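You operate a simulated robot arm through the tools that you are given. There is no shell and no other tool. Be economical: measure what you need, move in short steps, check, and stop when the job is done.

You run a simulated two-armed robot. Do the job below in one go: nothing can be reset, and whatever is moved stays where it is left.

Task
Put the red block brush on the top of the crusher end table. Then put the purple cloth on the deck of the flat trolley away on the bench side of the pallet. Then fetch the black pot and set it on top of the spare wheel. Then take the red hand brush and put it in the blue bucket. Then carry the teal bowl with both arms and set it on the deck of the flat trolley. Then fetch the blue nozzle and set it on the deck of the flat trolley. Then press the pallet free button three times. Do these in the order given. Set down upright: blue nozzle.

Only the result counts: the job must be done as asked and must still hold three seconds after the hand-in. Knocking over, shifting, dropping, spilling or breaking anything else fails it. Flat cloth is picked up by pressing the open fingertips on it (5 to 10 N) and closing them slowly along it; thin cloth reads only 2 to 8 mm in the jaws.

Robot
Two 7-joint arms with two-finger grippers on one trunk, on a base that drives. Base frame: it is fixed to the floor where the robot stands at the start and does not move with it; the origin is under the middle of the robot, x ahead of it, y to its left, z up; the surface under the hand at the start is at about z = 0.55. Readings come in m, degrees, newtons and seconds.
The left shoulder is at the start at [0.024, 0.215, 0.956], the right one opposite. With the tool pointing down near the work surface each hand reaches from about 0.1 to 0.74 m from the robot's upright axis, wherever it stands, measured 20 degrees to its own side. Places, roughly: bench side of the pallet (22x57 cm) [-3.66, -1.04, 0.14]; black pot [1.5, 0, 0.5]; blue bucket (28x28x27 cm) [0.6, -0.1, 0.7]; blue nozzle (7x5x9 cm) [2.5, -1.4, 0.2]; deck of the flat trolley [0.8, -0.1, 0.6]; pallet free button [-3, -1.4, 0.4]; purple cloth (9x7x3 cm) [0.7, 0.1, 0.6]; red block brush (10x4x6 cm) [0.5, 0.1, 0.6]; red hand brush (10x4x6 cm) [2.8, 0.1, 0.5]; spare wheel (25x25x6 cm) [-1.5, 3, 0.9]; teal bowl (26x27x8 cm) [2.5, -1.4, 0.8]; top of the crusher end table [2.7, -2.4, 0.8]. Payload 2.2 kg a hand.
Tool frame (each hand has its own): the origin (TCP) lies between the finger pads and is the grasp point; the fingertips stand 0.019 m ahead of it; z points along the fingers, y is the line along which they close. The gripper opens to 0.116 m. The gripper's body begins 0.07 m behind the TCP.
Orientation is told as [roll, pitch, yaw] about the base's x, y, z axes, in that order, counted from this pose: with the fingers straight down and closing along the base's y, the tool's x points along the base's -x, its y along +y and its z along -z.

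Tools
- The arms move only by the tool arm_command. It takes "left_increments", "right_increments" or both (then of equal length, played together; a hand with none holds still); each is a list of rows, each a list of 7 numbers: the shift along the tool's x, y, z in m, then the turn, a rotation vector about the tool's x, y, z in degrees, then the closure in counts, from 0 (fully open) to 255 (shut). In form: [[tx, ty, tz, rx, ry, rz, grip], ...]. A call has 1 to 20 rows; each row is the pose to reach, as a shift and turn from the pose commanded when the call began, along the tool's axes at that moment. Each row takes 0.2 s and may step no farther than 0.05 m and 8.6 degrees from the row before; otherwise, or with a gripper value out of range, the whole call is refused. A pose out of reach is approached as far as the arm can. The call stops where the force on the tool passes 40 N (or 10 N more than at its start, if that is more) or the arm is blocked; 0.2 s more then pass. Each finger halts on what it meets, pressing with about 31 N; the grip force reading is that of the motor and also rises with nothing between the fingers. The clock runs only during rows and for 0.2 s after the last one: add rows that repeat a pose to give the fingers time. The reply holds the time, the measured pose of the TCP, the force on the tool along the base axes, the opening and the grip force, in the units named above and with some noise, with the torque about the TCP (base axes, N m) and any sound that the robot's microphone picked up.
- Cameras (640 x 400 px; columns grow to the right, rows downward): "scene" is now at [0.1253, 0.0032, 1.142]; the picture's right is [-0.03, -1.00, -0.00], its down [-0.53, 0.02, -0.85] and it looks along [0.85, -0.03, -0.53] (base axes); focal length 214 px, centre (320, 200). "left" rides on the left gripper at [0.069, 0.015, -0.096] in its tool frame; the picture's right is [-0.21, 0.98, 0.00], its down [-0.76, -0.17, -0.63] and it looks along [-0.62, -0.14, 0.77] (tool axes); focal length 251 px, centre (320, 200). "right" rides on the right gripper at [0.069, -0.015, -0.096] in its tool frame; the picture's right is [0.21, 0.98, 0.00], its down [-0.76, 0.17, -0.63] and it looks along [-0.62, 0.14, 0.77] (tool axes); focal length 251 px, centre (320, 200). There is no depth. A picture from a camera that has moved, and an enlarged one, comes with that camera's place and axes in the base frame and with its lens. The place of the scene camera against the robot may be out by one fixed shift of up to 0.018 m in any direction.
- snapshot(camera): a new picture of that camera. The clock stands still meanwhile.
- move_column(by): slides the trunk up (or, below 0, down) by that many m; the arms and the scene camera ride with it, the base frame stays. It gives what a move gives, with no picture.
- base_move(legs): drives the robot by 1 to 6 legs, each [ahead, left, turn to the left] in m, m and degrees, along the robot's own axes; the way and the turn of a leg run together, so that a leg with both is an arc; at most 1.5 m and 180 degrees a leg. The arms and the cameras ride along, it lands a little off, and it stops where it bumps. It gives what a move gives.
- pan_tilt(pan, tilt): turns the head with the scene camera to pan (to the left, within 80 degrees either way) and tilt (down, from -29 to 69), counted from straight ahead of the robot. It gives what a move gives.
- zoom(camera, box): a new picture of the part [left, top, right, bottom] of that camera's present view, enlarged. The clock stands still meanwhile.
- hand_in(): hands the job in; it is judged then, once.

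Go step by step. Nothing tells you exact positions but the pictures and the camera data: compare them with the known pose of the tool, close in by small moves and look again before you grip or let go. The budget is 186 turns and 174 pictures, counting those below and the enlarged ones. Unless the task says otherwise, let go and move clear before handing in.

The tools are called after ">>>" as a command line: name --argument value ..., lists and objects as JSON in quotes. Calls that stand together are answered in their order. arm_command: Moves the arms, as the interface text tells. Its arguments: {"type":"object","properties":{"left_increments":{"type":"array"},"right_increments":{"type":"array"}},"required":[]} The other tools are called the same way: move_column (by) slides the trunk up or down; base_move (legs) drives the base; pan_tilt (pan, tilt) turns the head that bears the scene camera; snapshot (camera) takes a picture; zoom (camera, box) takes an enlarged picture of a part of a camera's view; hand_in () hands the job in.

At the start:

```text
t: 0.0
left_position: [0.5134, 0.1866, 1.0662]
left_orientation: [0.1, 0.1, 0.0]
left_wrist_force: [0.1, -1.0, -0.1]
left_moment: [-0.02, 0.0, 0.02]
left_gripper_width: 0.116
left_grasp_force: 0.1
right_position: [0.5474, -0.2841, 1.0459]
right_orientation: [0.0, 0.1, -0.1]
right_wrist_force: [0.0, 0.5, 0.6]
right_moment: [0.0, -0.02, 0.03]
right_gripper_width: 0.1157
right_grasp_force: 0.0
trunk travel left (down, up): [-0.1, 0.39]
robot x, y, heading: [-0.0038, -0.0022, 0.1]
head pan, tilt: [-1.8, 31.6]
```

scene: 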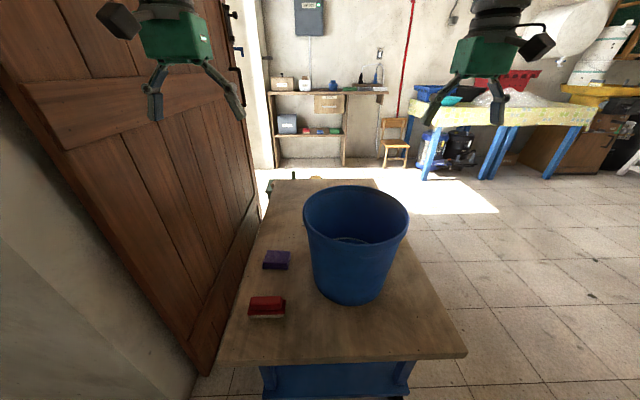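
right: 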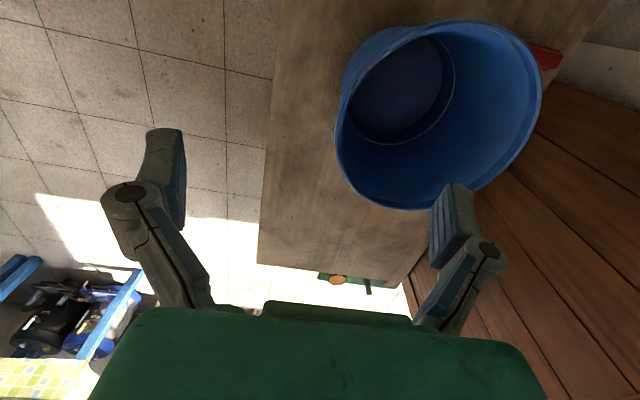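
left: 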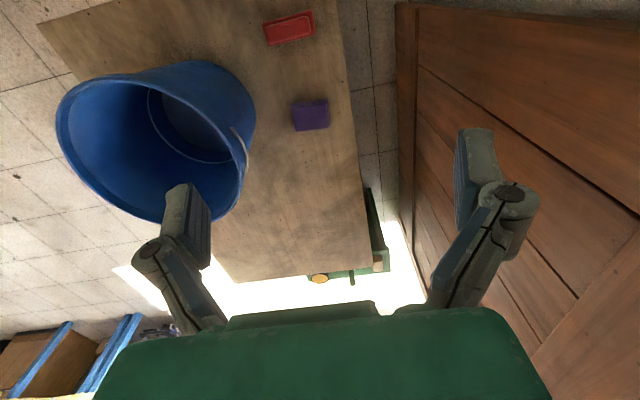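

The trolley deck ahead carries the bucket, the red block brush at about (0.46, 0.13) and the purple cloth. I'll look closer at both before I pick them up.

>>> zoom --camera "scene" --box '[220, 220, 340, 340]'

>>> zoom --camera "left" --box '[220, 0, 380, 140]'

>>> zoom --camera "scene" --box '[240, 0, 640, 240]'

```text
3.33 times, centred on (280, 280) of scene
camera zoom: at [0.1253, 0.0032, 1.142], right [-0.03, -1.0, 0.0], down [-0.53, 0.02, -0.85], along [0.85, -0.03, -0.53], focal length 715 px, centre (453, -67)
```

zoom: 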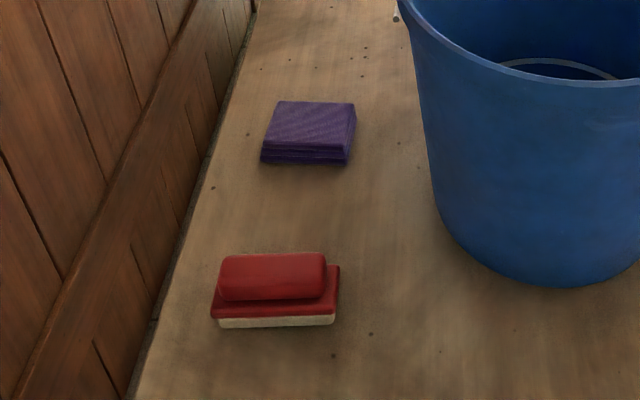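

```text
2.86 times, centred on (300, 70) of left
camera zoom: at [0.4435, 0.1992, 1.1618], right [0.21, 0.98, 0.0], down [0.76, -0.17, 0.63], along [0.62, -0.14, -0.78], focal length 718 px, centre (377, 571)
```

zoom: 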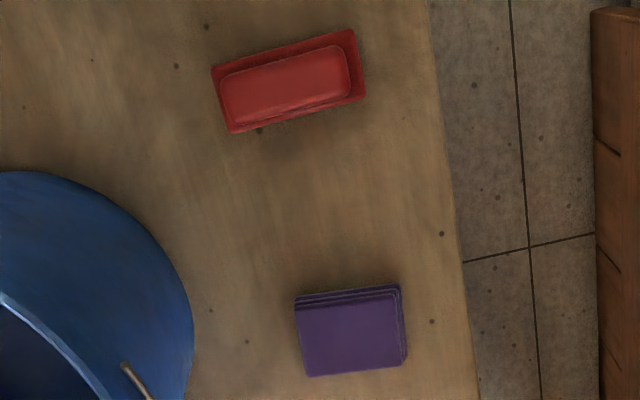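

```text
1.60 times, centred on (440, 120) of scene
camera zoom: at [0.1253, 0.0032, 1.142], right [-0.03, -1.0, 0.0], down [-0.53, 0.02, -0.85], along [0.85, -0.03, -0.53], focal length 343 px, centre (128, 328)
```

zoom: 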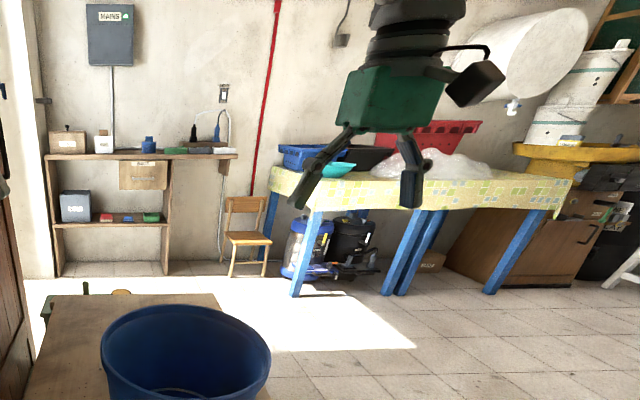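

The brush lies along y near (0.48, 0.133). I'll bring the left hand above it, turned 90° so it closes along x.

>>> arm_command --left_increments '[[0.003, -0.0045, 0.029, 0, 0, 7.5, 0], [0.005, -0.009, 0.058, 0, 0, 15, 0], [0.008, -0.0134, 0.087, 0, 0, 22.5, 0], [0.011, -0.018, 0.115, 0, 0, 30, 0], [0.0135, -0.022, 0.144, 0, 0, 37.5, 0], [0.016, -0.027, 0.173, 0, 0, 45, 0], [0.019, -0.031, 0.202, 0, 0, 52.5, 0], [0.0215, -0.036, 0.231, 0, 0, 60, 0], [0.024, -0.04, 0.26, 0, 0, 67.5, 0], [0.027, -0.045, 0.288, 0, 0, 75, 0], [0.03, -0.049, 0.317, 0, 0, 82.5, 0], [0.032, -0.0536, 0.346, 0, 0, 90, 0], [0.032, -0.0536, 0.346, 0, 0, 90, 0]]'

>>> snapshot --camera "left"

>>> snapshot --camera "scene"

```text
t: 2.8
left_position: [0.4766, 0.1313, 0.7218]
left_orientation: [0.2, -0.1, -90.1]
left_wrist_force: [0.1, -0.4, -0.3]
left_moment: [-0.02, -0.01, -0.04]
left_gripper_width: 0.1161
left_grasp_force: 0.0
right_position: [0.5458, -0.2853, 1.0487]
right_orientation: [0.0, -0.3, 0.0]
right_wrist_force: [-0.7, 0.7, 0.1]
right_moment: [-0.01, 0.0, 0.02]
right_gripper_width: 0.1159
right_grasp_force: 0.0
trunk travel left (down, up): [-0.1, 0.39]
robot x, y, heading: [0.0006, -0.0006, -0.1]
head pan, tilt: [-1.8, 31.6]
```

```text
167 pictures are left
camera left: at [0.4924, 0.1996, 0.8188], right [0.98, -0.22, 0.0], down [-0.17, -0.76, 0.63], along [-0.13, -0.62, -0.78], focal length 251 px, centre (320, 200)
```

left: 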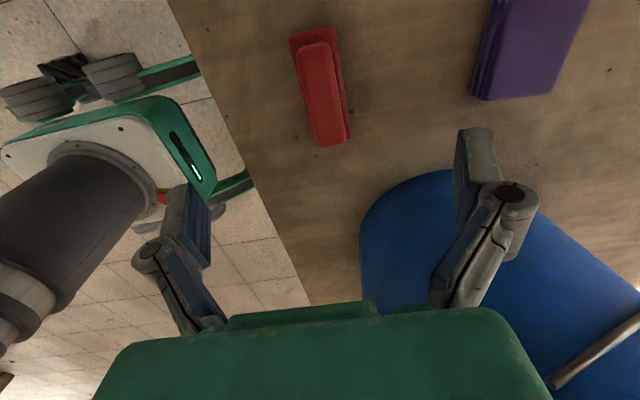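

```text
166 pictures are left
camera scene: at [0.1254, 0.003, 1.142], right [-0.03, -1.0, 0.0], down [-0.53, 0.02, -0.85], along [0.85, -0.03, -0.53], focal length 214 px, centre (320, 200)
```

scene: 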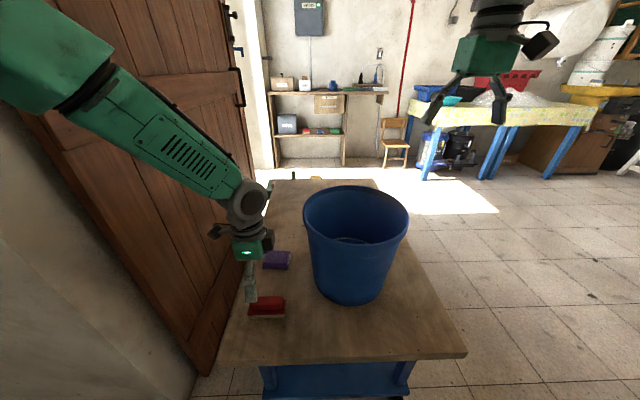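

The brush centre is about (0.480, 0.135), lying along y. I'll go down and grip the handle.

>>> arm_command --left_increments '[[0.002, 0.002, 0.03, 0, 0, 0, 0], [0.003, 0.002, 0.06, 0, 0, 0, 0], [0.003, 0.002, 0.09, 0, 0, 0, 0], [0.003, 0.002, 0.11, 0, 0, 0, 0], [0.003, 0.002, 0.121, 0, 0, 0, 0], [0.003, 0.002, 0.121, 0, 0, 0, 0]]'

>>> snapshot --camera "left"

>>> zoom --camera "scene" --box '[200, 220, 340, 340]'

```text
t: 4.2
left_position: [0.4805, 0.1344, 0.6007]
left_orientation: [0.2, 0.0, -90.0]
left_wrist_force: [-1.3, 0.6, 0.2]
left_moment: [-0.03, 0.02, -0.01]
left_gripper_width: 0.116
left_grasp_force: 0.1
right_position: [0.5454, -0.284, 1.0473]
right_orientation: [0.0, -0.1, 0.0]
right_wrist_force: [0.4, 0.7, -0.6]
right_moment: [0.01, -0.01, -0.02]
right_gripper_width: 0.116
right_grasp_force: 0.0
trunk travel left (down, up): [-0.1, 0.39]
robot x, y, heading: [0.0027, -0.0014, 0.1]
head pan, tilt: [-1.8, 31.6]
```

```text
165 pictures are left
camera left: at [0.4964, 0.2021, 0.697], right [0.98, -0.21, 0.0], down [-0.17, -0.76, 0.63], along [-0.13, -0.62, -0.78], focal length 251 px, centre (320, 200)
```

left: 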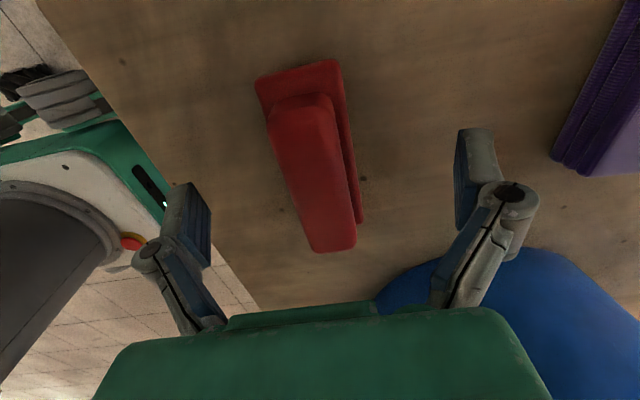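

```text
3.33 times, centred on (270, 280) of scene
camera zoom: at [0.1258, 0.0029, 1.1419], right [-0.03, -1.0, 0.0], down [-0.53, 0.02, -0.85], along [0.85, -0.03, -0.53], focal length 715 px, centre (487, -67)
```

zoom: 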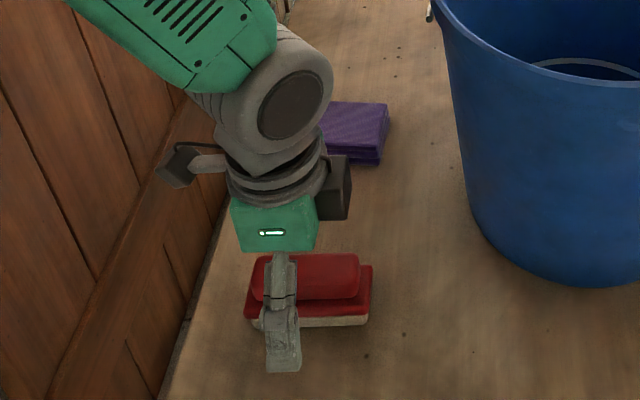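

The handle sits between the fingers, so I'll close on it.

>>> arm_command --left_increments '[[-0.004, 0, 0.002, 0, 0, 0, 100], [-0.004, 0, 0.002, 0, 0, 0, 200], [-0.004, 0, 0.002, 0, 0, 0, 255], [-0.004, 0, 0.002, 0, 0, 0, 255], [-0.004, 0, 0.002, 0, 0, 0, 255], [-0.004, 0, -0.03, 0, 0, 0, 255], [-0.004, 0, -0.06, 0, 0, 0, 255], [-0.004, 0, -0.06, 0, 0, 0, 255]]'

>>> snapshot --camera "left"

```text
t: 6.0
left_position: [0.4783, 0.1314, 0.6587]
left_orientation: [0.0, 0.0, -90.0]
left_wrist_force: [-0.3, 0.5, 0.0]
left_moment: [0.0, 0.05, -0.01]
left_gripper_width: 0.0282
left_grasp_force: 31.2
right_position: [0.5466, -0.2851, 1.0463]
right_orientation: [-0.1, -0.1, 0.0]
right_wrist_force: [-0.3, 0.9, 0.0]
right_moment: [-0.01, -0.03, -0.01]
right_gripper_width: 0.1164
right_grasp_force: 0.0
trunk travel left (down, up): [-0.1, 0.39]
robot x, y, heading: [0.0009, 0.0003, -0.0]
head pan, tilt: [-1.8, 31.6]
```

```text
163 pictures are left
camera left: at [0.4953, 0.1993, 0.7562], right [0.98, -0.21, 0.0], down [-0.17, -0.76, 0.63], along [-0.14, -0.62, -0.78], focal length 251 px, centre (320, 200)
```

left: 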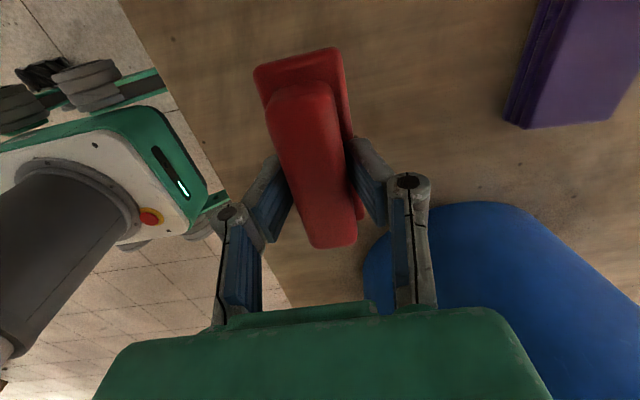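

Brush held. I'll lift it high, tuck the hand in and look around to the right.

>>> arm_command --left_increments '[[0.01, -0.02, -0.05, 0, 0, 0, 255], [0.02, -0.04, -0.1, 0, 0, 0, 255], [0.03, -0.06, -0.15, 0, 0, 0, 255], [0.04, -0.08, -0.19, 0, 0, 0, 255], [0.05, -0.1, -0.23, 0, 0, 0, 255], [0.06, -0.11, -0.27, 0, 0, 0, 255], [0.06, -0.11, -0.3, 0, 0, 0, 255], [0.06, -0.11, -0.3, 0, 0, 0, 255]]'

>>> pan_tilt --pan -45 --tilt 20

>>> snapshot --camera "scene"

```text
refused: row 1 steps farther than a row can; nothing moved
```

```text
t: 7.1
left_position: [0.4798, 0.1303, 0.6595]
left_orientation: [0.1, 0.0, -90.0]
left_wrist_force: [-0.1, -0.8, -1.4]
left_moment: [0.02, -0.04, 0.02]
left_gripper_width: 0.0284
left_grasp_force: 31.2
right_position: [0.5453, -0.2842, 1.0468]
right_orientation: [0.1, -0.1, 0.1]
right_wrist_force: [-0.4, -0.8, -0.6]
right_moment: [-0.02, -0.01, -0.01]
right_gripper_width: 0.1159
right_grasp_force: 0.0
trunk travel left (down, up): [-0.1, 0.39]
robot x, y, heading: [-0.0003, 0.001, -0.1]
head pan, tilt: [-45.0, 20.0]
```

```text
162 pictures are left
camera scene: at [0.1021, -0.0601, 1.1605], right [-0.71, -0.71, 0.0], down [-0.25, 0.24, -0.94], along [0.66, -0.66, -0.35], focal length 214 px, centre (320, 200)
```

scene: 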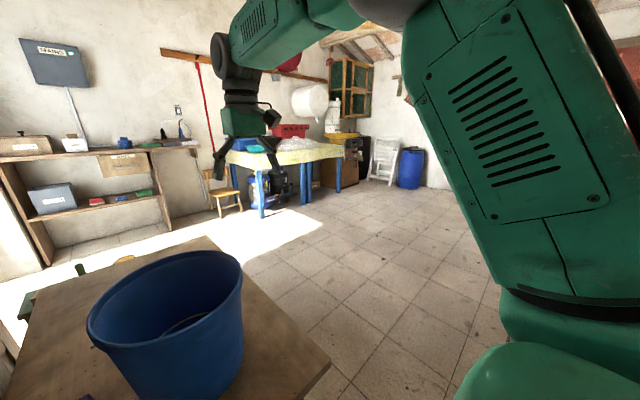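

Refused because the steps were too long; I'll redo it with smaller ones and tuck both hands.

>>> arm_command --left_increments '[[0.01, -0.02, -0.04, 0, 0, 0, 255], [0.02, -0.04, -0.08, 0, 0, 0, 255], [0.03, -0.06, -0.12, 0, 0, 0, 255], [0.04, -0.08, -0.16, 0, 0, 0, 255], [0.05, -0.1, -0.2, 0, 0, 0, 255], [0.06, -0.11, -0.24, 0, 0, 0, 255], [0.06, -0.11, -0.28, 0, 0, 0, 255], [0.06, -0.11, -0.28, 0, 0, 0, 255]]' --right_increments '[[0.03, 0, 0, 0, 0, 0, 0], [0.06, 0, 0, 0, 0, 0, 0], [0.09, 0, 0, 0, 0, 0, 0], [0.12, 0, 0, 0, 0, 0, 0], [0.15, 0, 0, 0, 0, 0, 0], [0.17, 0, 0, 0, 0, 0, 0], [0.17, 0, 0, 0, 0, 0, 0], [0.17, 0, 0, 0, 0, 0, 0]]'

>>> base_move --legs '[[-0.3, 0, 0], [0, -1.1, 0]]'

>>> pan_tilt --pan -10 --tilt 20

>>> snapshot --camera "scene"

```text
t: 8.9
left_position: [0.3705, 0.1905, 0.9411]
left_orientation: [0.2, -0.1, -90.1]
left_wrist_force: [0.2, 0.3, -1.0]
left_moment: [0.0, -0.01, -0.01]
left_gripper_width: 0.0283
left_grasp_force: 31.2
right_position: [0.4163, -0.2997, 1.0443]
right_orientation: [0.5, 0.0, 0.0]
right_wrist_force: [-0.3, -0.5, -0.7]
right_moment: [-0.03, -0.03, -0.02]
right_gripper_width: 0.116
right_grasp_force: 0.1
right hand out of reach, approached as far as the arm can: row 5, 6, 7, 8
trunk travel left (down, up): [-0.1, 0.39]
robot x, y, heading: [0.001, 0.0032, 0.0]
head pan, tilt: [-45.0, 20.0]
```

```text
t: 16.2
left_position: [0.0673, -0.9178, 0.9405]
left_orientation: [0.1, -0.1, -90.0]
left_wrist_force: [-0.4, -0.5, -0.8]
left_moment: [0.01, -0.02, 0.0]
left_gripper_width: 0.0284
left_grasp_force: 31.1
right_position: [0.1122, -1.408, 1.0456]
right_orientation: [0.4, -0.1, 0.0]
right_wrist_force: [0.4, 0.3, 1.3]
right_moment: [0.02, -0.01, 0.0]
right_gripper_width: 0.1158
right_grasp_force: 0.0
trunk travel left (down, up): [-0.1, 0.39]
robot x, y, heading: [-0.3029, -1.1098, 0.1]
head pan, tilt: [-45.0, 20.0]
```

```text
t: 17.3
left_position: [0.0652, -0.919, 0.9417]
left_orientation: [0.2, 0.0, -89.9]
left_wrist_force: [-0.1, -0.3, -0.4]
left_moment: [0.03, 0.01, -0.02]
left_gripper_width: 0.0281
left_grasp_force: 31.2
right_position: [0.1092, -1.4089, 1.046]
right_orientation: [0.4, -0.1, 0.1]
right_wrist_force: [1.0, 0.6, 1.3]
right_moment: [0.02, 0.0, -0.02]
right_gripper_width: 0.116
right_grasp_force: 0.1
trunk travel left (down, up): [-0.1, 0.39]
robot x, y, heading: [-0.3021, -1.1103, -0.0]
head pan, tilt: [-10.0, 20.0]
```

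```text
161 pictures are left
camera scene: at [-0.1773, -1.119, 1.1607], right [-0.17, -0.98, 0.0], down [-0.34, 0.06, -0.94], along [0.92, -0.16, -0.34], focal length 214 px, centre (320, 200)
```

scene: 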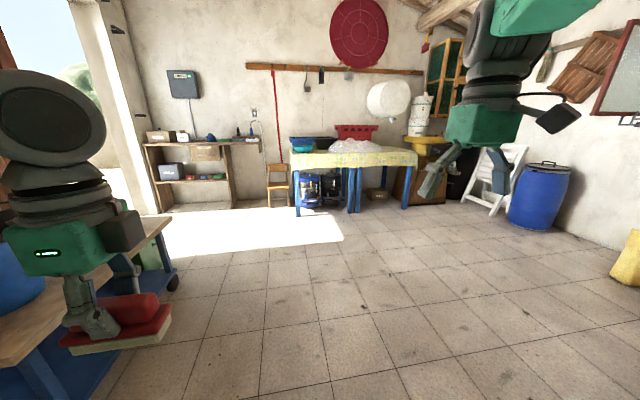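

The tables are ahead. I'll zoom in on them before driving closer.

>>> zoom --camera "scene" --box '[250, 100, 450, 225]'

```text
3.20 times, centred on (350, 162) of scene
camera zoom: at [-0.1773, -1.119, 1.1607], right [-0.17, -0.98, 0.0], down [-0.34, 0.06, -0.94], along [0.92, -0.16, -0.34], focal length 686 px, centre (224, 320)
```

zoom: 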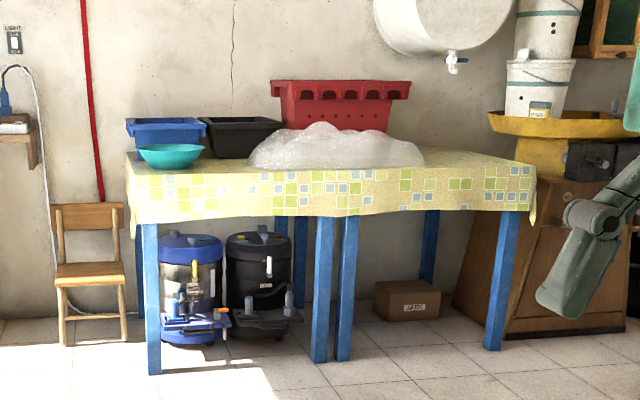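

The right half of the table (y about −2.3 to −2.75) is free at its right end. I'll drive to about (1.8, −2.65) and look.

>>> base_move --legs '[[1.1, -0.77, 0], [1.0, -0.77, 0]]'

>>> pan_tilt --pan 0 --tilt 30

>>> snapshot --camera "scene"

```text
t: 29.9
left_position: [2.1605, -2.4547, 0.9414]
left_orientation: [0.2, -0.1, -88.9]
left_wrist_force: [0.1, 0.8, -1.2]
left_moment: [-0.02, 0.01, 0.03]
left_gripper_width: 0.0284
left_grasp_force: 30.9
right_position: [2.2127, -2.9431, 1.048]
right_orientation: [0.4, -0.3, 0.9]
right_wrist_force: [-0.3, -0.1, -0.1]
right_moment: [-0.01, 0.0, -0.01]
right_gripper_width: 0.1162
right_grasp_force: 0.0
trunk travel left (down, up): [-0.1, 0.39]
robot x, y, heading: [1.7961, -2.648, 0.7]
head pan, tilt: [-10.0, 20.0]
```

```text
t: 30.7
left_position: [2.1571, -2.4544, 0.9423]
left_orientation: [0.4, 0.0, -88.9]
left_wrist_force: [-0.1, 0.3, -0.7]
left_moment: [0.01, 0.0, 0.02]
left_gripper_width: 0.0283
left_grasp_force: 31.4
right_position: [2.2113, -2.9443, 1.0476]
right_orientation: [0.5, -0.4, 1.0]
right_wrist_force: [0.8, -0.3, -0.8]
right_moment: [0.01, -0.02, -0.03]
right_gripper_width: 0.1161
right_grasp_force: 0.0
trunk travel left (down, up): [-0.1, 0.39]
robot x, y, heading: [1.7946, -2.6523, 1.0]
head pan, tilt: [0.0, 30.0]
```

```text
159 pictures are left
camera scene: at [1.919, -2.6425, 1.1447], right [0.02, -1.0, 0.0], down [-0.5, -0.01, -0.86], along [0.86, 0.01, -0.5], focal length 214 px, centre (320, 200)
```

scene: 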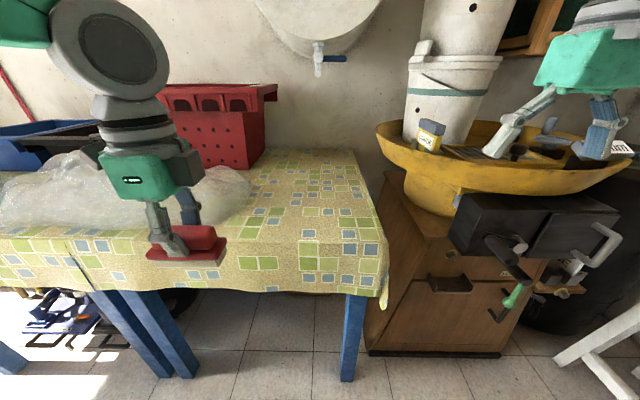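

The table's free strip is around (2.46, −2.55) at z≈0.8. I'll carry the brush over it, staying above the top.

>>> arm_command --left_increments '[[-0.013, 0.038, 0, 0, 0, 0, 255], [-0.026, 0.076, 0, 0, 0, 0, 255], [-0.039, 0.114, 0, 0, 0, 0, 255], [-0.052, 0.152, 0, 0, 0, 0, 255], [-0.065, 0.19, 0, 0, 0, 0, 255], [-0.08, 0.228, 0.01, 0, 0, 0, 255], [-0.095, 0.266, 0.03, 0, 0, 0, 255], [-0.095, 0.3, 0.05, 0, 0, 0, 255], [-0.095, 0.3, 0.06, 0, 0, 0, 255]]'

>>> snapshot --camera "scene"

>>> snapshot --camera "left"

```text
t: 32.7
left_position: [2.4591, -2.5451, 0.8827]
left_orientation: [0.4, 0.0, -89.1]
left_wrist_force: [0.8, -0.6, -0.6]
left_moment: [0.01, -0.01, -0.02]
left_gripper_width: 0.0285
left_grasp_force: 31.4
right_position: [2.2095, -2.9453, 1.0479]
right_orientation: [0.5, -0.4, 0.9]
right_wrist_force: [-0.6, 0.6, 0.6]
right_moment: [-0.01, -0.05, -0.03]
right_gripper_width: 0.1159
right_grasp_force: 0.0
trunk travel left (down, up): [-0.1, 0.39]
robot x, y, heading: [1.7929, -2.6505, 0.9]
head pan, tilt: [0.0, 30.0]
```

```text
158 pictures are left
camera scene: at [1.92, -2.6433, 1.1446], right [0.02, -1.0, 0.0], down [-0.5, -0.01, -0.86], along [0.86, 0.01, -0.5], focal length 214 px, centre (320, 200)
```

scene: 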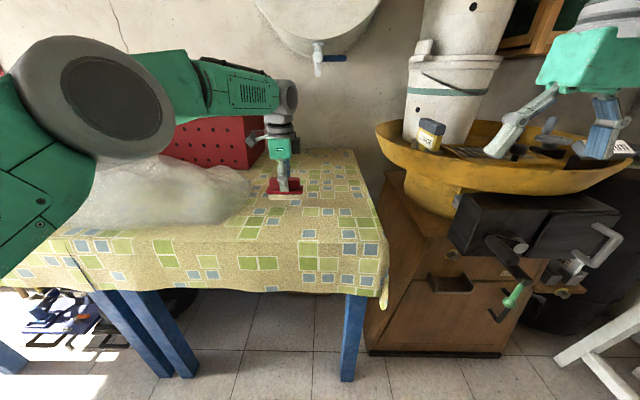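

```text
157 pictures are left
camera left: at [2.4741, -2.4766, 0.9792], right [0.98, -0.2, 0.01], down [-0.16, -0.76, 0.63], along [-0.12, -0.62, -0.78], focal length 251 px, centre (320, 200)
```

left: 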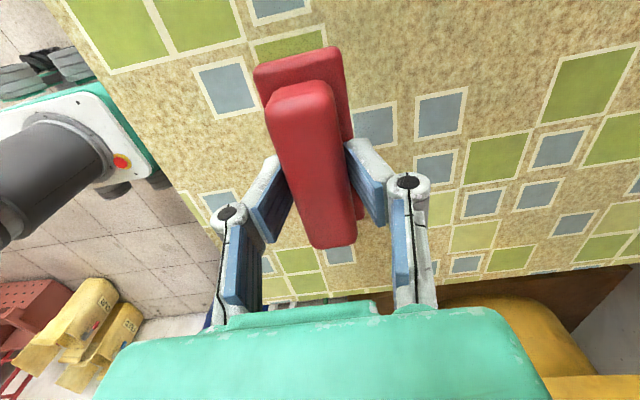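

It is well over the top. I'll lower slowly to contact.

>>> arm_command --left_increments '[[0, 0, 0.008, 0, 0, 0, 255], [0, 0, 0.016, 0, 0, 0, 255], [0, 0, 0.022, 0, 0, 0, 255], [0, 0, 0.026, 0, 0, 0, 255], [0, 0, 0.029, 0, 0, 0, 255], [0, 0, 0.029, 0, 0, 0, 255]]'

>>> zoom --camera "scene" --box '[220, 130, 340, 230]'

```text
t: 34.1
left_position: [2.4598, -2.5456, 0.8553]
left_orientation: [0.2, 0.0, -89.0]
left_wrist_force: [0.6, -0.3, -1.3]
left_moment: [-0.02, -0.02, 0.0]
left_gripper_width: 0.0284
left_grasp_force: 31.2
right_position: [2.2111, -2.9451, 1.0477]
right_orientation: [0.7, -0.3, 0.8]
right_wrist_force: [-0.1, -1.0, 0.5]
right_moment: [-0.01, 0.01, 0.02]
right_gripper_width: 0.116
right_grasp_force: 0.1
trunk travel left (down, up): [-0.1, 0.39]
robot x, y, heading: [1.7938, -2.651, 0.8]
head pan, tilt: [0.0, 30.0]
```

```text
4.00 times, centred on (280, 180) of scene
camera zoom: at [1.9209, -2.6435, 1.1444], right [0.02, -1.0, 0.0], down [-0.5, -0.01, -0.86], along [0.86, 0.01, -0.5], focal length 858 px, centre (480, 280)
```

zoom: 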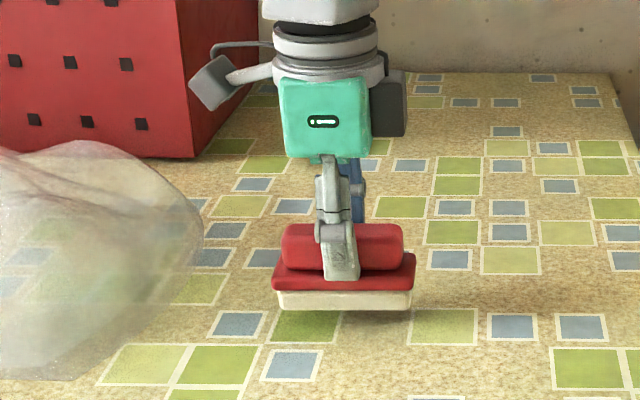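

Still slightly above the cloth, so I'll continue in fine steps.

>>> arm_command --left_increments '[[0, 0, 0.003, 0, 0, 0, 255], [0, 0, 0.006, 0, 0, 0, 255], [0, 0, 0.009, 0, 0, 0, 255], [0, 0, 0.012, 0, 0, 0, 255]]'

```text
t: 35.1
left_position: [2.4598, -2.548, 0.8437]
left_orientation: [0.3, 0.1, -89.0]
left_wrist_force: [-0.1, -0.6, -0.9]
left_moment: [-0.02, 0.01, -0.03]
left_gripper_width: 0.0283
left_grasp_force: 30.6
right_position: [2.2097, -2.9443, 1.0463]
right_orientation: [0.6, -0.2, 0.9]
right_wrist_force: [0.2, 0.6, 0.0]
right_moment: [0.0, -0.04, 0.0]
right_gripper_width: 0.1158
right_grasp_force: 0.0
trunk travel left (down, up): [-0.1, 0.39]
robot x, y, heading: [1.7931, -2.6517, 0.9]
head pan, tilt: [0.0, 30.0]
```

>>> arm_command --left_increments '[[0, 0, 0.002, 0, 0, 0, 255], [0, 0, 0.004, 0, 0, 0, 255], [0, 0, 0.006, 0, 0, 0, 255], [0, 0, 0.008, 0, 0, 0, 255], [0, 0, 0.01, 0, 0, 0, 255]]'

>>> zoom --camera "scene" --box '[220, 130, 340, 230]'

```text
t: 36.3
left_position: [2.4604, -2.5463, 0.8404]
left_orientation: [0.9, 0.0, -89.0]
left_wrist_force: [4.2, 0.9, 32.0]
left_moment: [0.1, 0.12, -0.06]
left_gripper_width: 0.0285
left_grasp_force: 30.9
right_position: [2.2084, -2.9444, 1.0483]
right_orientation: [0.6, -0.4, 1.0]
right_wrist_force: [-0.5, 0.8, 1.2]
right_moment: [0.01, -0.02, 0.0]
right_gripper_width: 0.1161
right_grasp_force: 0.1
trunk travel left (down, up): [-0.1, 0.39]
robot x, y, heading: [1.794, -2.6536, 1.0]
head pan, tilt: [0.0, 30.0]
```

```text
4.00 times, centred on (280, 180) of scene
camera zoom: at [1.9166, -2.6443, 1.1454], right [0.02, -1.0, 0.0], down [-0.5, -0.01, -0.87], along [0.87, 0.02, -0.5], focal length 858 px, centre (480, 280)
```

zoom: 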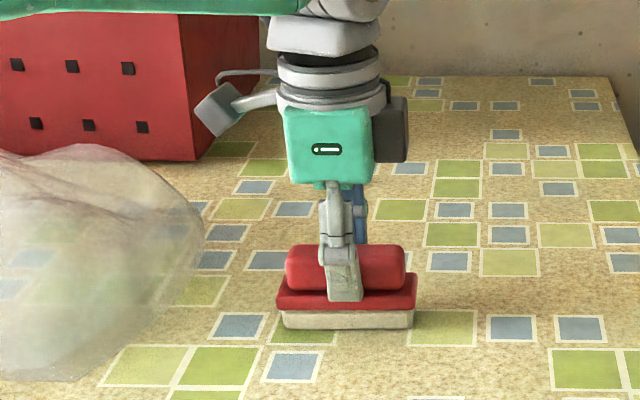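

Contact made, so the brush is down. I'll ease off, release and rise.

>>> arm_command --left_increments '[[0, 0, -0.004, 0, 0, 0, 255], [0, 0, -0.007, 0, 0, 0, 255], [0, 0, -0.007, 0, 0, 0, 150], [0, 0, -0.007, 0, 0, 0, 80], [0, 0, -0.007, 0, 0, 0, 60], [0, 0, -0.03, 0, 0, 0, 60], [0, 0, -0.06, 0, 0, 0, 60], [0, 0, -0.1, 0, 0, 0, 60], [0, 0, -0.13, 0, 0, 0, 60]]'

>>> snapshot --camera "scene"

```text
t: 38.3
left_position: [2.4578, -2.5471, 0.9618]
left_orientation: [0.0, 0.1, -89.0]
left_wrist_force: [-1.4, -1.0, -0.6]
left_moment: [0.03, -0.01, 0.01]
left_gripper_width: 0.0889
left_grasp_force: 0.1
right_position: [2.2109, -2.9445, 1.0466]
right_orientation: [0.6, -0.5, 1.0]
right_wrist_force: [-0.2, -0.3, 0.1]
right_moment: [0.02, 0.01, -0.02]
right_gripper_width: 0.1162
right_grasp_force: 0.2
trunk travel left (down, up): [-0.1, 0.39]
robot x, y, heading: [1.7951, -2.6522, 1.1]
head pan, tilt: [0.0, 30.0]
```

```text
154 pictures are left
camera scene: at [1.9211, -2.6438, 1.1443], right [0.02, -1.0, 0.0], down [-0.5, -0.01, -0.86], along [0.86, 0.01, -0.5], focal length 214 px, centre (320, 200)
```

scene: 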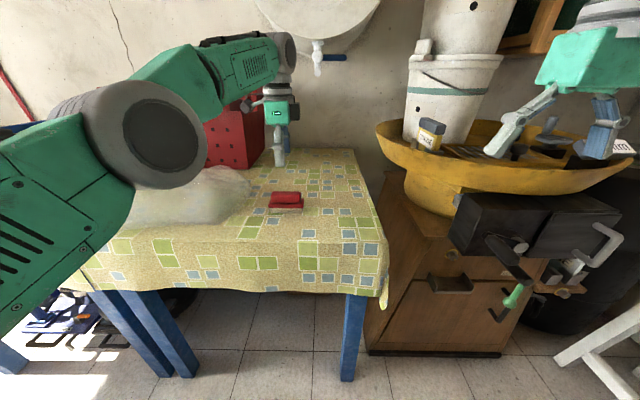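

The brush stands on the crusher end table. I'll tuck the left arm and drive back to the trolley for the purple cloth at about (0.656, 0.13).

>>> arm_command --left_increments '[[0.012, -0.038, 0, 0, 0, 0, 60], [0.024, -0.076, 0, 0, 0, 0, 60], [0.036, -0.114, 0, 0, 0, 0, 60], [0.048, -0.152, 0, 0, 0, 0, 60], [0.06, -0.19, 0, 0, 0, 0, 60], [0.075, -0.228, 0, 0, 0, 0, 60], [0.09, -0.266, 0, 0, 0, 0, 60], [0.095, -0.3, 0, 0, 0, 0, 0]]'

>>> base_move --legs '[[-1.05, 0.77, -1], [-1.05, 0.77, 0], [0, 1.1, 0]]'

>>> pan_tilt --pan 0 --tilt 32

>>> snapshot --camera "scene"

```text
t: 40.1
left_position: [2.1563, -2.4529, 0.9607]
left_orientation: [0.4, -0.1, -89.1]
left_wrist_force: [-0.2, 0.0, 0.0]
left_moment: [0.0, -0.05, 0.0]
left_gripper_width: 0.1161
left_grasp_force: 0.1
right_position: [2.2103, -2.9422, 1.0482]
right_orientation: [0.4, -0.4, 0.9]
right_wrist_force: [-0.5, -0.1, 0.5]
right_moment: [-0.03, -0.03, -0.01]
right_gripper_width: 0.1159
right_grasp_force: 0.1
trunk travel left (down, up): [-0.1, 0.39]
robot x, y, heading: [1.7953, -2.6515, 1.0]
head pan, tilt: [0.0, 30.0]
```

```text
t: 58.1
left_position: [0.0405, 0.1962, 0.9615]
left_orientation: [0.3, 0.1, -90.0]
left_wrist_force: [0.1, -1.2, -1.4]
left_moment: [0.02, -0.03, 0.01]
left_gripper_width: 0.1159
left_grasp_force: 0.0
right_position: [0.0844, -0.295, 1.0464]
right_orientation: [0.6, -0.3, -0.1]
right_wrist_force: [-0.1, 0.0, -1.1]
right_moment: [0.01, -0.03, 0.02]
right_gripper_width: 0.116
right_grasp_force: 0.0
trunk travel left (down, up): [-0.1, 0.39]
robot x, y, heading: [-0.3242, 0.0074, 0.2]
head pan, tilt: [0.0, 30.0]
```

```text
t: 58.7
left_position: [0.0387, 0.1965, 0.9612]
left_orientation: [0.5, 0.1, -90.0]
left_wrist_force: [0.6, 0.3, 0.5]
left_moment: [0.0, 0.02, 0.01]
left_gripper_width: 0.1158
left_grasp_force: 0.0
right_position: [0.0832, -0.2943, 1.0486]
right_orientation: [0.6, -0.4, 0.0]
right_wrist_force: [0.2, 0.2, 0.3]
right_moment: [-0.03, -0.02, 0.02]
right_gripper_width: 0.1161
right_grasp_force: 0.1
trunk travel left (down, up): [-0.1, 0.39]
robot x, y, heading: [-0.329, 0.0048, -0.1]
head pan, tilt: [0.0, 32.0]
```

```text
153 pictures are left
camera scene: at [-0.2032, 0.0116, 1.1415], right [0.0, -1.0, 0.0], down [-0.53, 0.0, -0.85], along [0.85, 0.0, -0.53], focal length 214 px, centre (320, 200)
```

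scene: 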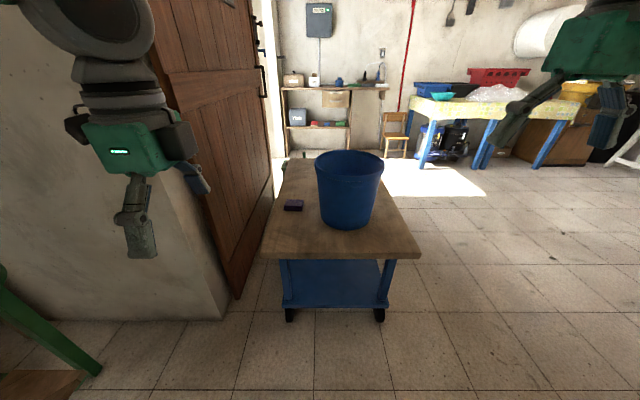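

I'll drive forward and bring the left hand above the cloth.

>>> base_move --legs '[[0.335, 0, 0]]'

>>> arm_command --left_increments '[[-0.01, 0.035, 0, 0, 0, 0, 0], [-0.02, 0.07, 0, 0, 0, 0, 0], [-0.03, 0.105, 0.02, 0, 0, 0, 0], [-0.04, 0.14, 0.05, 0, 0, 0, 0], [-0.05, 0.175, 0.08, 0, 0, 0, 0], [-0.06, 0.21, 0.11, 0, 0, 0, 0], [-0.067, 0.245, 0.14, 0, 0, 0, 0], [-0.067, 0.276, 0.17, 0, 0, 0, 0], [-0.067, 0.276, 0.21, 0, 0, 0, 0], [-0.067, 0.276, 0.25, 0, 0, 0, 0], [-0.067, 0.276, 0.26, 0, 0, 0, 0]]'

>>> snapshot --camera "left"

>>> snapshot --camera "scene"

```text
t: 60.9
left_position: [0.3762, 0.1952, 0.9607]
left_orientation: [0.4, 0.1, -90.2]
left_wrist_force: [1.0, -0.1, -0.3]
left_moment: [-0.02, 0.01, 0.02]
left_gripper_width: 0.116
left_grasp_force: 0.0
right_position: [0.4182, -0.2952, 1.0491]
right_orientation: [0.7, -0.6, -0.2]
right_wrist_force: [0.9, 0.1, -0.9]
right_moment: [0.0, -0.01, 0.02]
right_gripper_width: 0.116
right_grasp_force: 0.0
trunk travel left (down, up): [-0.1, 0.39]
robot x, y, heading: [0.012, 0.0007, -0.2]
head pan, tilt: [0.0, 32.0]
```

```text
t: 63.3
left_position: [0.6524, 0.1264, 0.7033]
left_orientation: [0.5, 0.0, -90.1]
left_wrist_force: [1.0, 0.9, 0.7]
left_moment: [0.01, -0.02, 0.02]
left_gripper_width: 0.116
left_grasp_force: 0.0
right_position: [0.4159, -0.2954, 1.0487]
right_orientation: [0.7, -0.6, -0.1]
right_wrist_force: [-0.9, 0.1, -0.4]
right_moment: [-0.02, -0.01, -0.04]
right_gripper_width: 0.116
right_grasp_force: 0.0
trunk travel left (down, up): [-0.1, 0.39]
robot x, y, heading: [0.0093, 0.0024, -0.3]
head pan, tilt: [0.0, 32.0]
```

```text
152 pictures are left
camera left: at [0.6677, 0.1941, 0.7998], right [0.98, -0.22, 0.01], down [-0.17, -0.76, 0.63], along [-0.13, -0.62, -0.78], focal length 251 px, centre (320, 200)
```

left: 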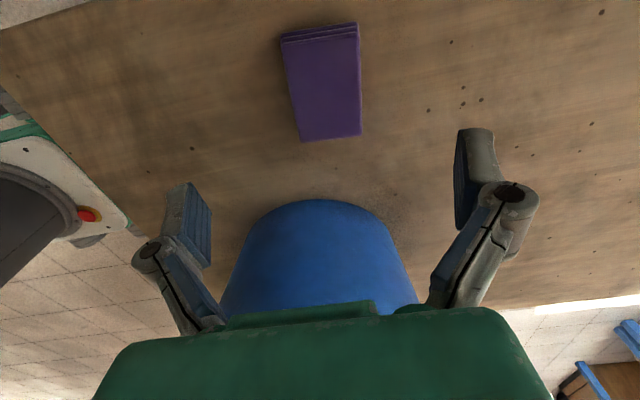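

```text
151 pictures are left
camera scene: at [0.1346, 0.0099, 1.1414], right [0.0, -1.0, 0.0], down [-0.53, 0.0, -0.85], along [0.85, 0.0, -0.53], focal length 214 px, centre (320, 200)
```

scene: 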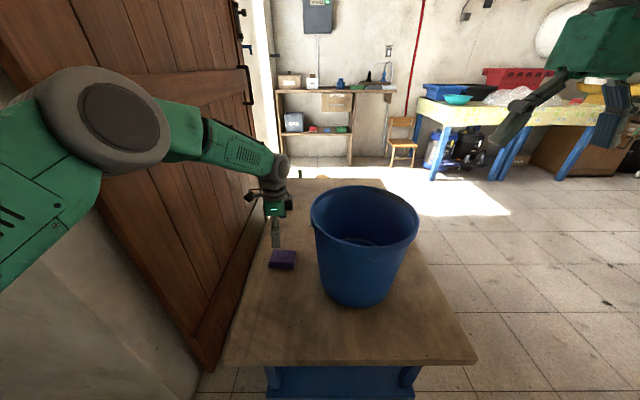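

The cloth stack is centred at about (0.661, 0.135). I'll descend around it.

>>> arm_command --left_increments '[[0.005, 0.005, 0.03, 0, 0, 0, 0], [0.008, 0.008, 0.06, 0, 0, 0, 0], [0.008, 0.008, 0.09, 0, 0, 0, 0], [0.008, 0.008, 0.11, 0, 0, 0, 0], [0.008, 0.008, 0.12, 0, 0, 0, 0], [0.008, 0.008, 0.125, 0, 0, 0, 0]]'

>>> snapshot --camera "left"

>>> zoom --camera "scene" --box '[220, 180, 340, 300]'

```text
t: 64.7
left_position: [0.6615, 0.134, 0.5791]
left_orientation: [0.5, -0.1, -90.2]
left_wrist_force: [-0.3, -0.1, 0.5]
left_moment: [-0.01, 0.01, -0.01]
left_gripper_width: 0.1159
left_grasp_force: 0.1
right_position: [0.4172, -0.297, 1.0491]
right_orientation: [0.7, -0.6, -0.2]
right_wrist_force: [-0.2, -0.7, -0.5]
right_moment: [0.0, -0.01, 0.0]
right_gripper_width: 0.1162
right_grasp_force: 0.0
trunk travel left (down, up): [-0.1, 0.39]
robot x, y, heading: [0.0074, 0.0026, -0.1]
head pan, tilt: [0.0, 32.0]
```

```text
150 pictures are left
camera left: at [0.6768, 0.2022, 0.6757], right [0.98, -0.22, 0.01], down [-0.17, -0.76, 0.63], along [-0.13, -0.62, -0.78], focal length 251 px, centre (320, 200)
```

left: 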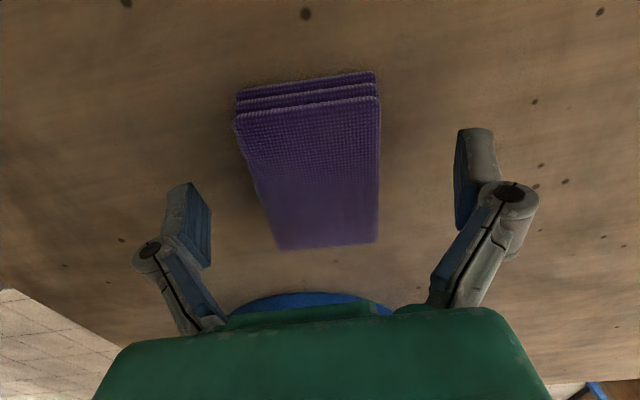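

```text
3.33 times, centred on (280, 240) of scene
camera zoom: at [0.135, 0.0098, 1.1413], right [0.0, -1.0, 0.0], down [-0.53, 0.0, -0.85], along [0.85, 0.0, -0.53], focal length 715 px, centre (453, 67)
```

zoom: 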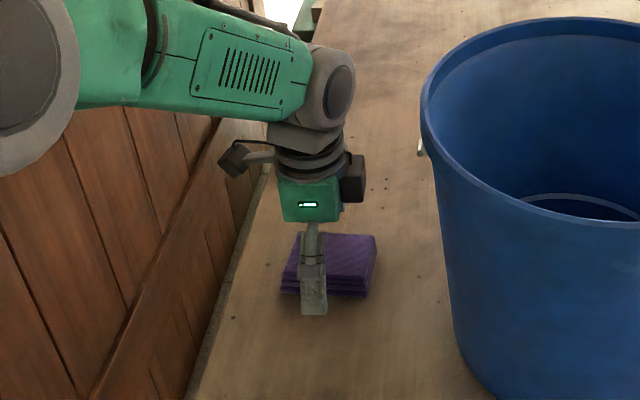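

Centred well. I'll feel for the deck with the fingertips, then close slowly.

>>> arm_command --left_increments '[[0, 0, 0.002, 0, 0, 0, 0], [0, 0, 0.004, 0, 0, 0, 0], [0, 0, 0.006, 0, 0, 0, 0], [0, 0, 0.008, 0, 0, 0, 0]]'

```text
t: 65.7
left_position: [0.6627, 0.1345, 0.5707]
left_orientation: [0.5, 0.1, -90.2]
left_wrist_force: [-1.1, -0.1, -0.1]
left_moment: [0.03, -0.01, -0.01]
left_gripper_width: 0.1159
left_grasp_force: 0.1
right_position: [0.4168, -0.2959, 1.0493]
right_orientation: [0.7, -0.6, -0.2]
right_wrist_force: [0.1, 0.0, 0.0]
right_moment: [-0.01, 0.0, 0.04]
right_gripper_width: 0.1159
right_grasp_force: 0.0
trunk travel left (down, up): [-0.1, 0.39]
robot x, y, heading: [0.0116, 0.0043, -0.3]
head pan, tilt: [0.0, 32.0]
```

>>> arm_command --left_increments '[[0, 0, 0, 0, 0, 0, 50], [0, 0, 0, 0, 0, 0, 80], [0, 0, 0, 0, 0, 0, 110], [0, 0, 0, 0, 0, 0, 140], [0, 0, 0, 0, 0, 0, 170], [0, 0, 0, 0, 0, 0, 200], [0, 0, 0, 0, 0, 0, 230], [0, 0, 0, 0, 0, 0, 255], [0, 0, 0, 0, 0, 0, 255]]'

>>> snapshot --camera "left"

```text
t: 67.7
left_position: [0.662, 0.1337, 0.5726]
left_orientation: [0.5, 0.0, -90.2]
left_wrist_force: [0.3, -0.3, 0.9]
left_moment: [0.02, 0.07, -0.04]
left_gripper_width: 0.0644
left_grasp_force: 30.7
right_position: [0.4161, -0.2974, 1.0502]
right_orientation: [0.7, -0.6, -0.2]
right_wrist_force: [0.3, -0.4, -0.3]
right_moment: [-0.01, 0.03, -0.01]
right_gripper_width: 0.1159
right_grasp_force: 0.0
trunk travel left (down, up): [-0.1, 0.39]
robot x, y, heading: [0.0105, 0.0035, -0.3]
head pan, tilt: [0.0, 32.0]
```

```text
148 pictures are left
camera left: at [0.6773, 0.2025, 0.6681], right [0.98, -0.22, 0.01], down [-0.17, -0.76, 0.63], along [-0.13, -0.62, -0.78], focal length 251 px, centre (320, 200)
```

left: 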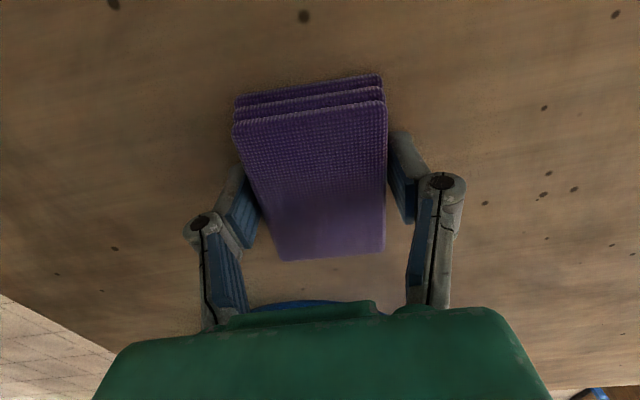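

The stack is gripped at 64 mm. I'll lift, tuck and back off, then turn toward the pallet behind the robot.

>>> arm_command --left_increments '[[0, 0, -0.03, 0, 0, 0, 255], [0, 0, -0.07, 0, 0, 0, 255], [0, 0, -0.11, 0, 0, 0, 255], [0.01, -0.01, -0.15, 0, 0, 0, 255], [0.01, -0.02, -0.19, 0, 0, 0, 255], [0.01, -0.04, -0.23, 0, 0, 0, 255], [0.02, -0.06, -0.27, 0, 0, 0, 255], [0.03, -0.09, -0.31, 0, 0, 0, 255], [0.035, -0.12, -0.34, 0, 0, 0, 255], [0.04, -0.155, -0.37, 0, 0, 0, 255], [0.045, -0.19, -0.38, 0, 0, 0, 255], [0.05, -0.225, -0.38, 0, 0, 0, 255], [0.055, -0.26, -0.38, 0, 0, 0, 255], [0.055, -0.28, -0.38, 0, 0, 0, 255]]'

>>> base_move --legs '[[-0.6, 0, 0], [0, -0.3, 90], [0, 0, 90]]'

>>> pan_tilt --pan 0 --tilt 20

>>> snapshot --camera "scene"

```text
refused: row 8 steps farther than a row can; nothing moved
```

```text
t: 78.6
left_position: [-1.055, -0.2909, 0.5718]
left_orientation: [0.4, -0.1, 87.8]
left_wrist_force: [0.0, 1.0, -0.1]
left_moment: [0.03, -0.02, -0.01]
left_gripper_width: 0.0631
left_grasp_force: 31.0
right_position: [-0.7939, 0.1291, 1.0489]
right_orientation: [0.7, -0.6, 177.8]
right_wrist_force: [-0.3, 0.3, -0.3]
right_moment: [0.02, -0.03, -0.03]
right_gripper_width: 0.1157
right_grasp_force: 0.0
trunk travel left (down, up): [-0.1, 0.39]
robot x, y, heading: [-0.3986, -0.1871, 177.6]
head pan, tilt: [0.0, 32.0]
cut short: leg 2
```

```text
t: 79.4
left_position: [-1.0526, -0.2935, 0.5732]
left_orientation: [0.7, 0.0, 87.8]
left_wrist_force: [0.3, 0.1, -0.5]
left_moment: [-0.02, 0.01, 0.01]
left_gripper_width: 0.0634
left_grasp_force: 30.8
right_position: [-0.792, 0.1293, 1.0475]
right_orientation: [0.8, -0.4, 177.7]
right_wrist_force: [0.2, 0.0, 0.0]
right_moment: [-0.03, 0.0, -0.01]
right_gripper_width: 0.1159
right_grasp_force: 0.1
trunk travel left (down, up): [-0.1, 0.39]
robot x, y, heading: [-0.3943, -0.1862, 177.7]
head pan, tilt: [0.0, 20.0]
```

```text
147 pictures are left
camera scene: at [-0.5412, -0.1732, 1.1604], right [0.04, 1.0, 0.0], down [0.35, -0.01, -0.94], along [-0.94, 0.04, -0.35], focal length 214 px, centre (320, 200)
```

scene: 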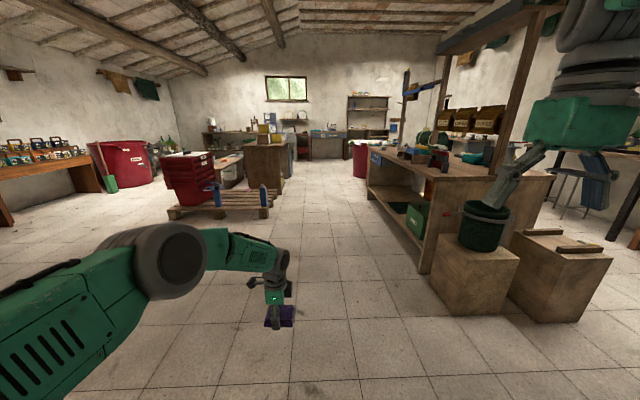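

The arm lift was refused, so the base drove with the hand low and one leg was cut short. The cloth is still held; I'll raise the hand now, then look around for anything touched.

>>> arm_command --left_increments '[[0, 0, -0.04, 0, 0, 0, 255], [0, 0, -0.08, 0, 0, 0, 255], [0, 0, -0.12, 0, 0, 0, 255], [0.01, -0.03, -0.15, 0, 0, 0, 255], [0.015, -0.06, -0.18, 0, 0, 0, 255], [0.02, -0.09, -0.21, 0, 0, 0, 255], [0.025, -0.12, -0.24, 0, 0, 0, 255], [0.03, -0.15, -0.27, 0, 0, 0, 255], [0.035, -0.18, -0.3, 0, 0, 0, 255], [0.04, -0.21, -0.33, 0, 0, 0, 255], [0.045, -0.24, -0.35, 0, 0, 0, 255], [0.05, -0.26, -0.36, 0, 0, 0, 255], [0.05, -0.28, -0.37, 0, 0, 0, 255]]'

>>> pan_tilt --pan -78 --tilt 35

>>> snapshot --camera "scene"

>>> snapshot --camera "left"

```text
t: 82.2
left_position: [-0.7696, -0.3523, 0.9417]
left_orientation: [0.8, 0.0, 87.8]
left_wrist_force: [0.1, -0.9, 0.0]
left_moment: [-0.02, 0.01, -0.01]
left_gripper_width: 0.0632
left_grasp_force: 31.1
right_position: [-0.7908, 0.1293, 1.0512]
right_orientation: [0.7, -0.8, 177.8]
right_wrist_force: [0.4, 1.0, 0.4]
right_moment: [-0.01, 0.0, 0.03]
right_gripper_width: 0.1158
right_grasp_force: 0.1
trunk travel left (down, up): [-0.1, 0.39]
robot x, y, heading: [-0.3996, -0.1852, 178.0]
head pan, tilt: [0.0, 20.0]
```

```text
t: 83.7
left_position: [-0.7719, -0.3531, 0.9417]
left_orientation: [0.8, 0.0, 87.8]
left_wrist_force: [-0.8, -0.6, -0.2]
left_moment: [-0.04, 0.0, 0.02]
left_gripper_width: 0.0633
left_grasp_force: 31.5
right_position: [-0.7899, 0.1293, 1.0504]
right_orientation: [1.0, -0.7, 177.7]
right_wrist_force: [0.8, -0.5, 0.2]
right_moment: [-0.01, -0.03, 0.0]
right_gripper_width: 0.1159
right_grasp_force: 0.1
trunk travel left (down, up): [-0.1, 0.39]
robot x, y, heading: [-0.3989, -0.1838, 177.8]
head pan, tilt: [-78.0, 35.0]
```

```text
146 pictures are left
camera scene: at [-0.5327, -0.1448, 1.1543], right [0.35, 0.94, 0.0], down [0.38, -0.14, -0.91], along [-0.85, 0.32, -0.41], focal length 214 px, centre (320, 200)
```

scene: 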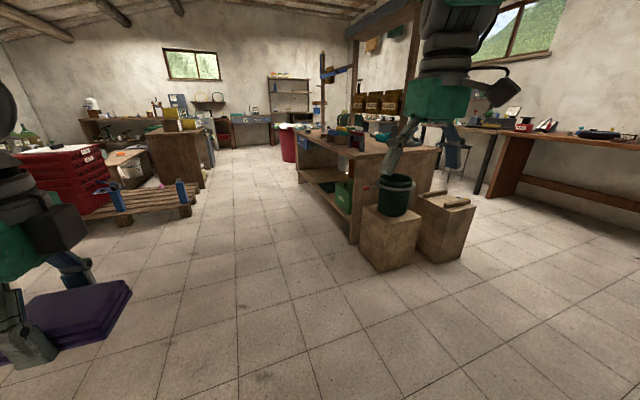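

```text
145 pictures are left
camera left: at [-0.7874, -0.4214, 1.0371], right [-0.97, 0.25, 0.01], down [0.2, 0.75, 0.63], along [0.15, 0.61, -0.78], focal length 251 px, centre (320, 200)
```

left: 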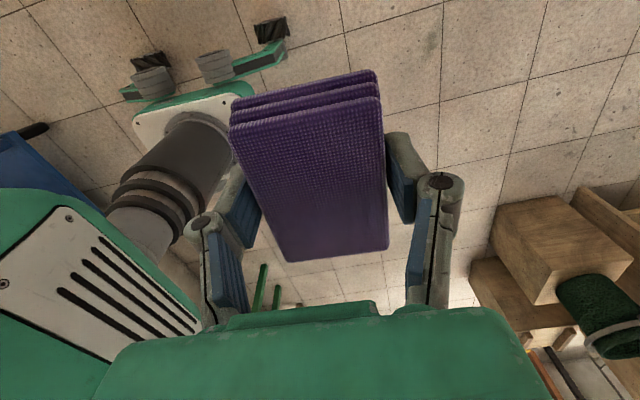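

The head seems not yet fully turned in that picture; I'll look again.

>>> snapshot --camera "scene"

```text
144 pictures are left
camera scene: at [-0.5327, -0.1448, 1.1543], right [0.35, 0.94, 0.0], down [0.38, -0.14, -0.91], along [-0.85, 0.32, -0.41], focal length 214 px, centre (320, 200)
```

scene: 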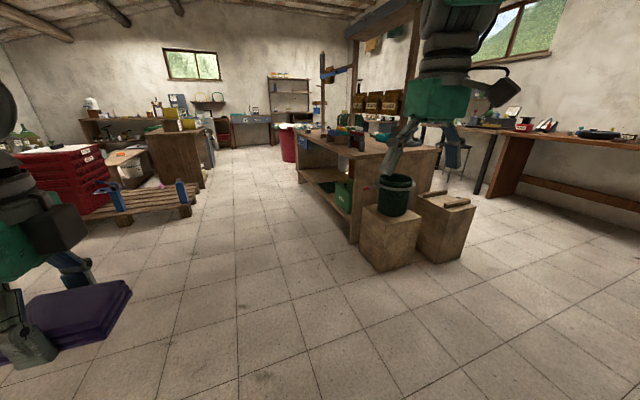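

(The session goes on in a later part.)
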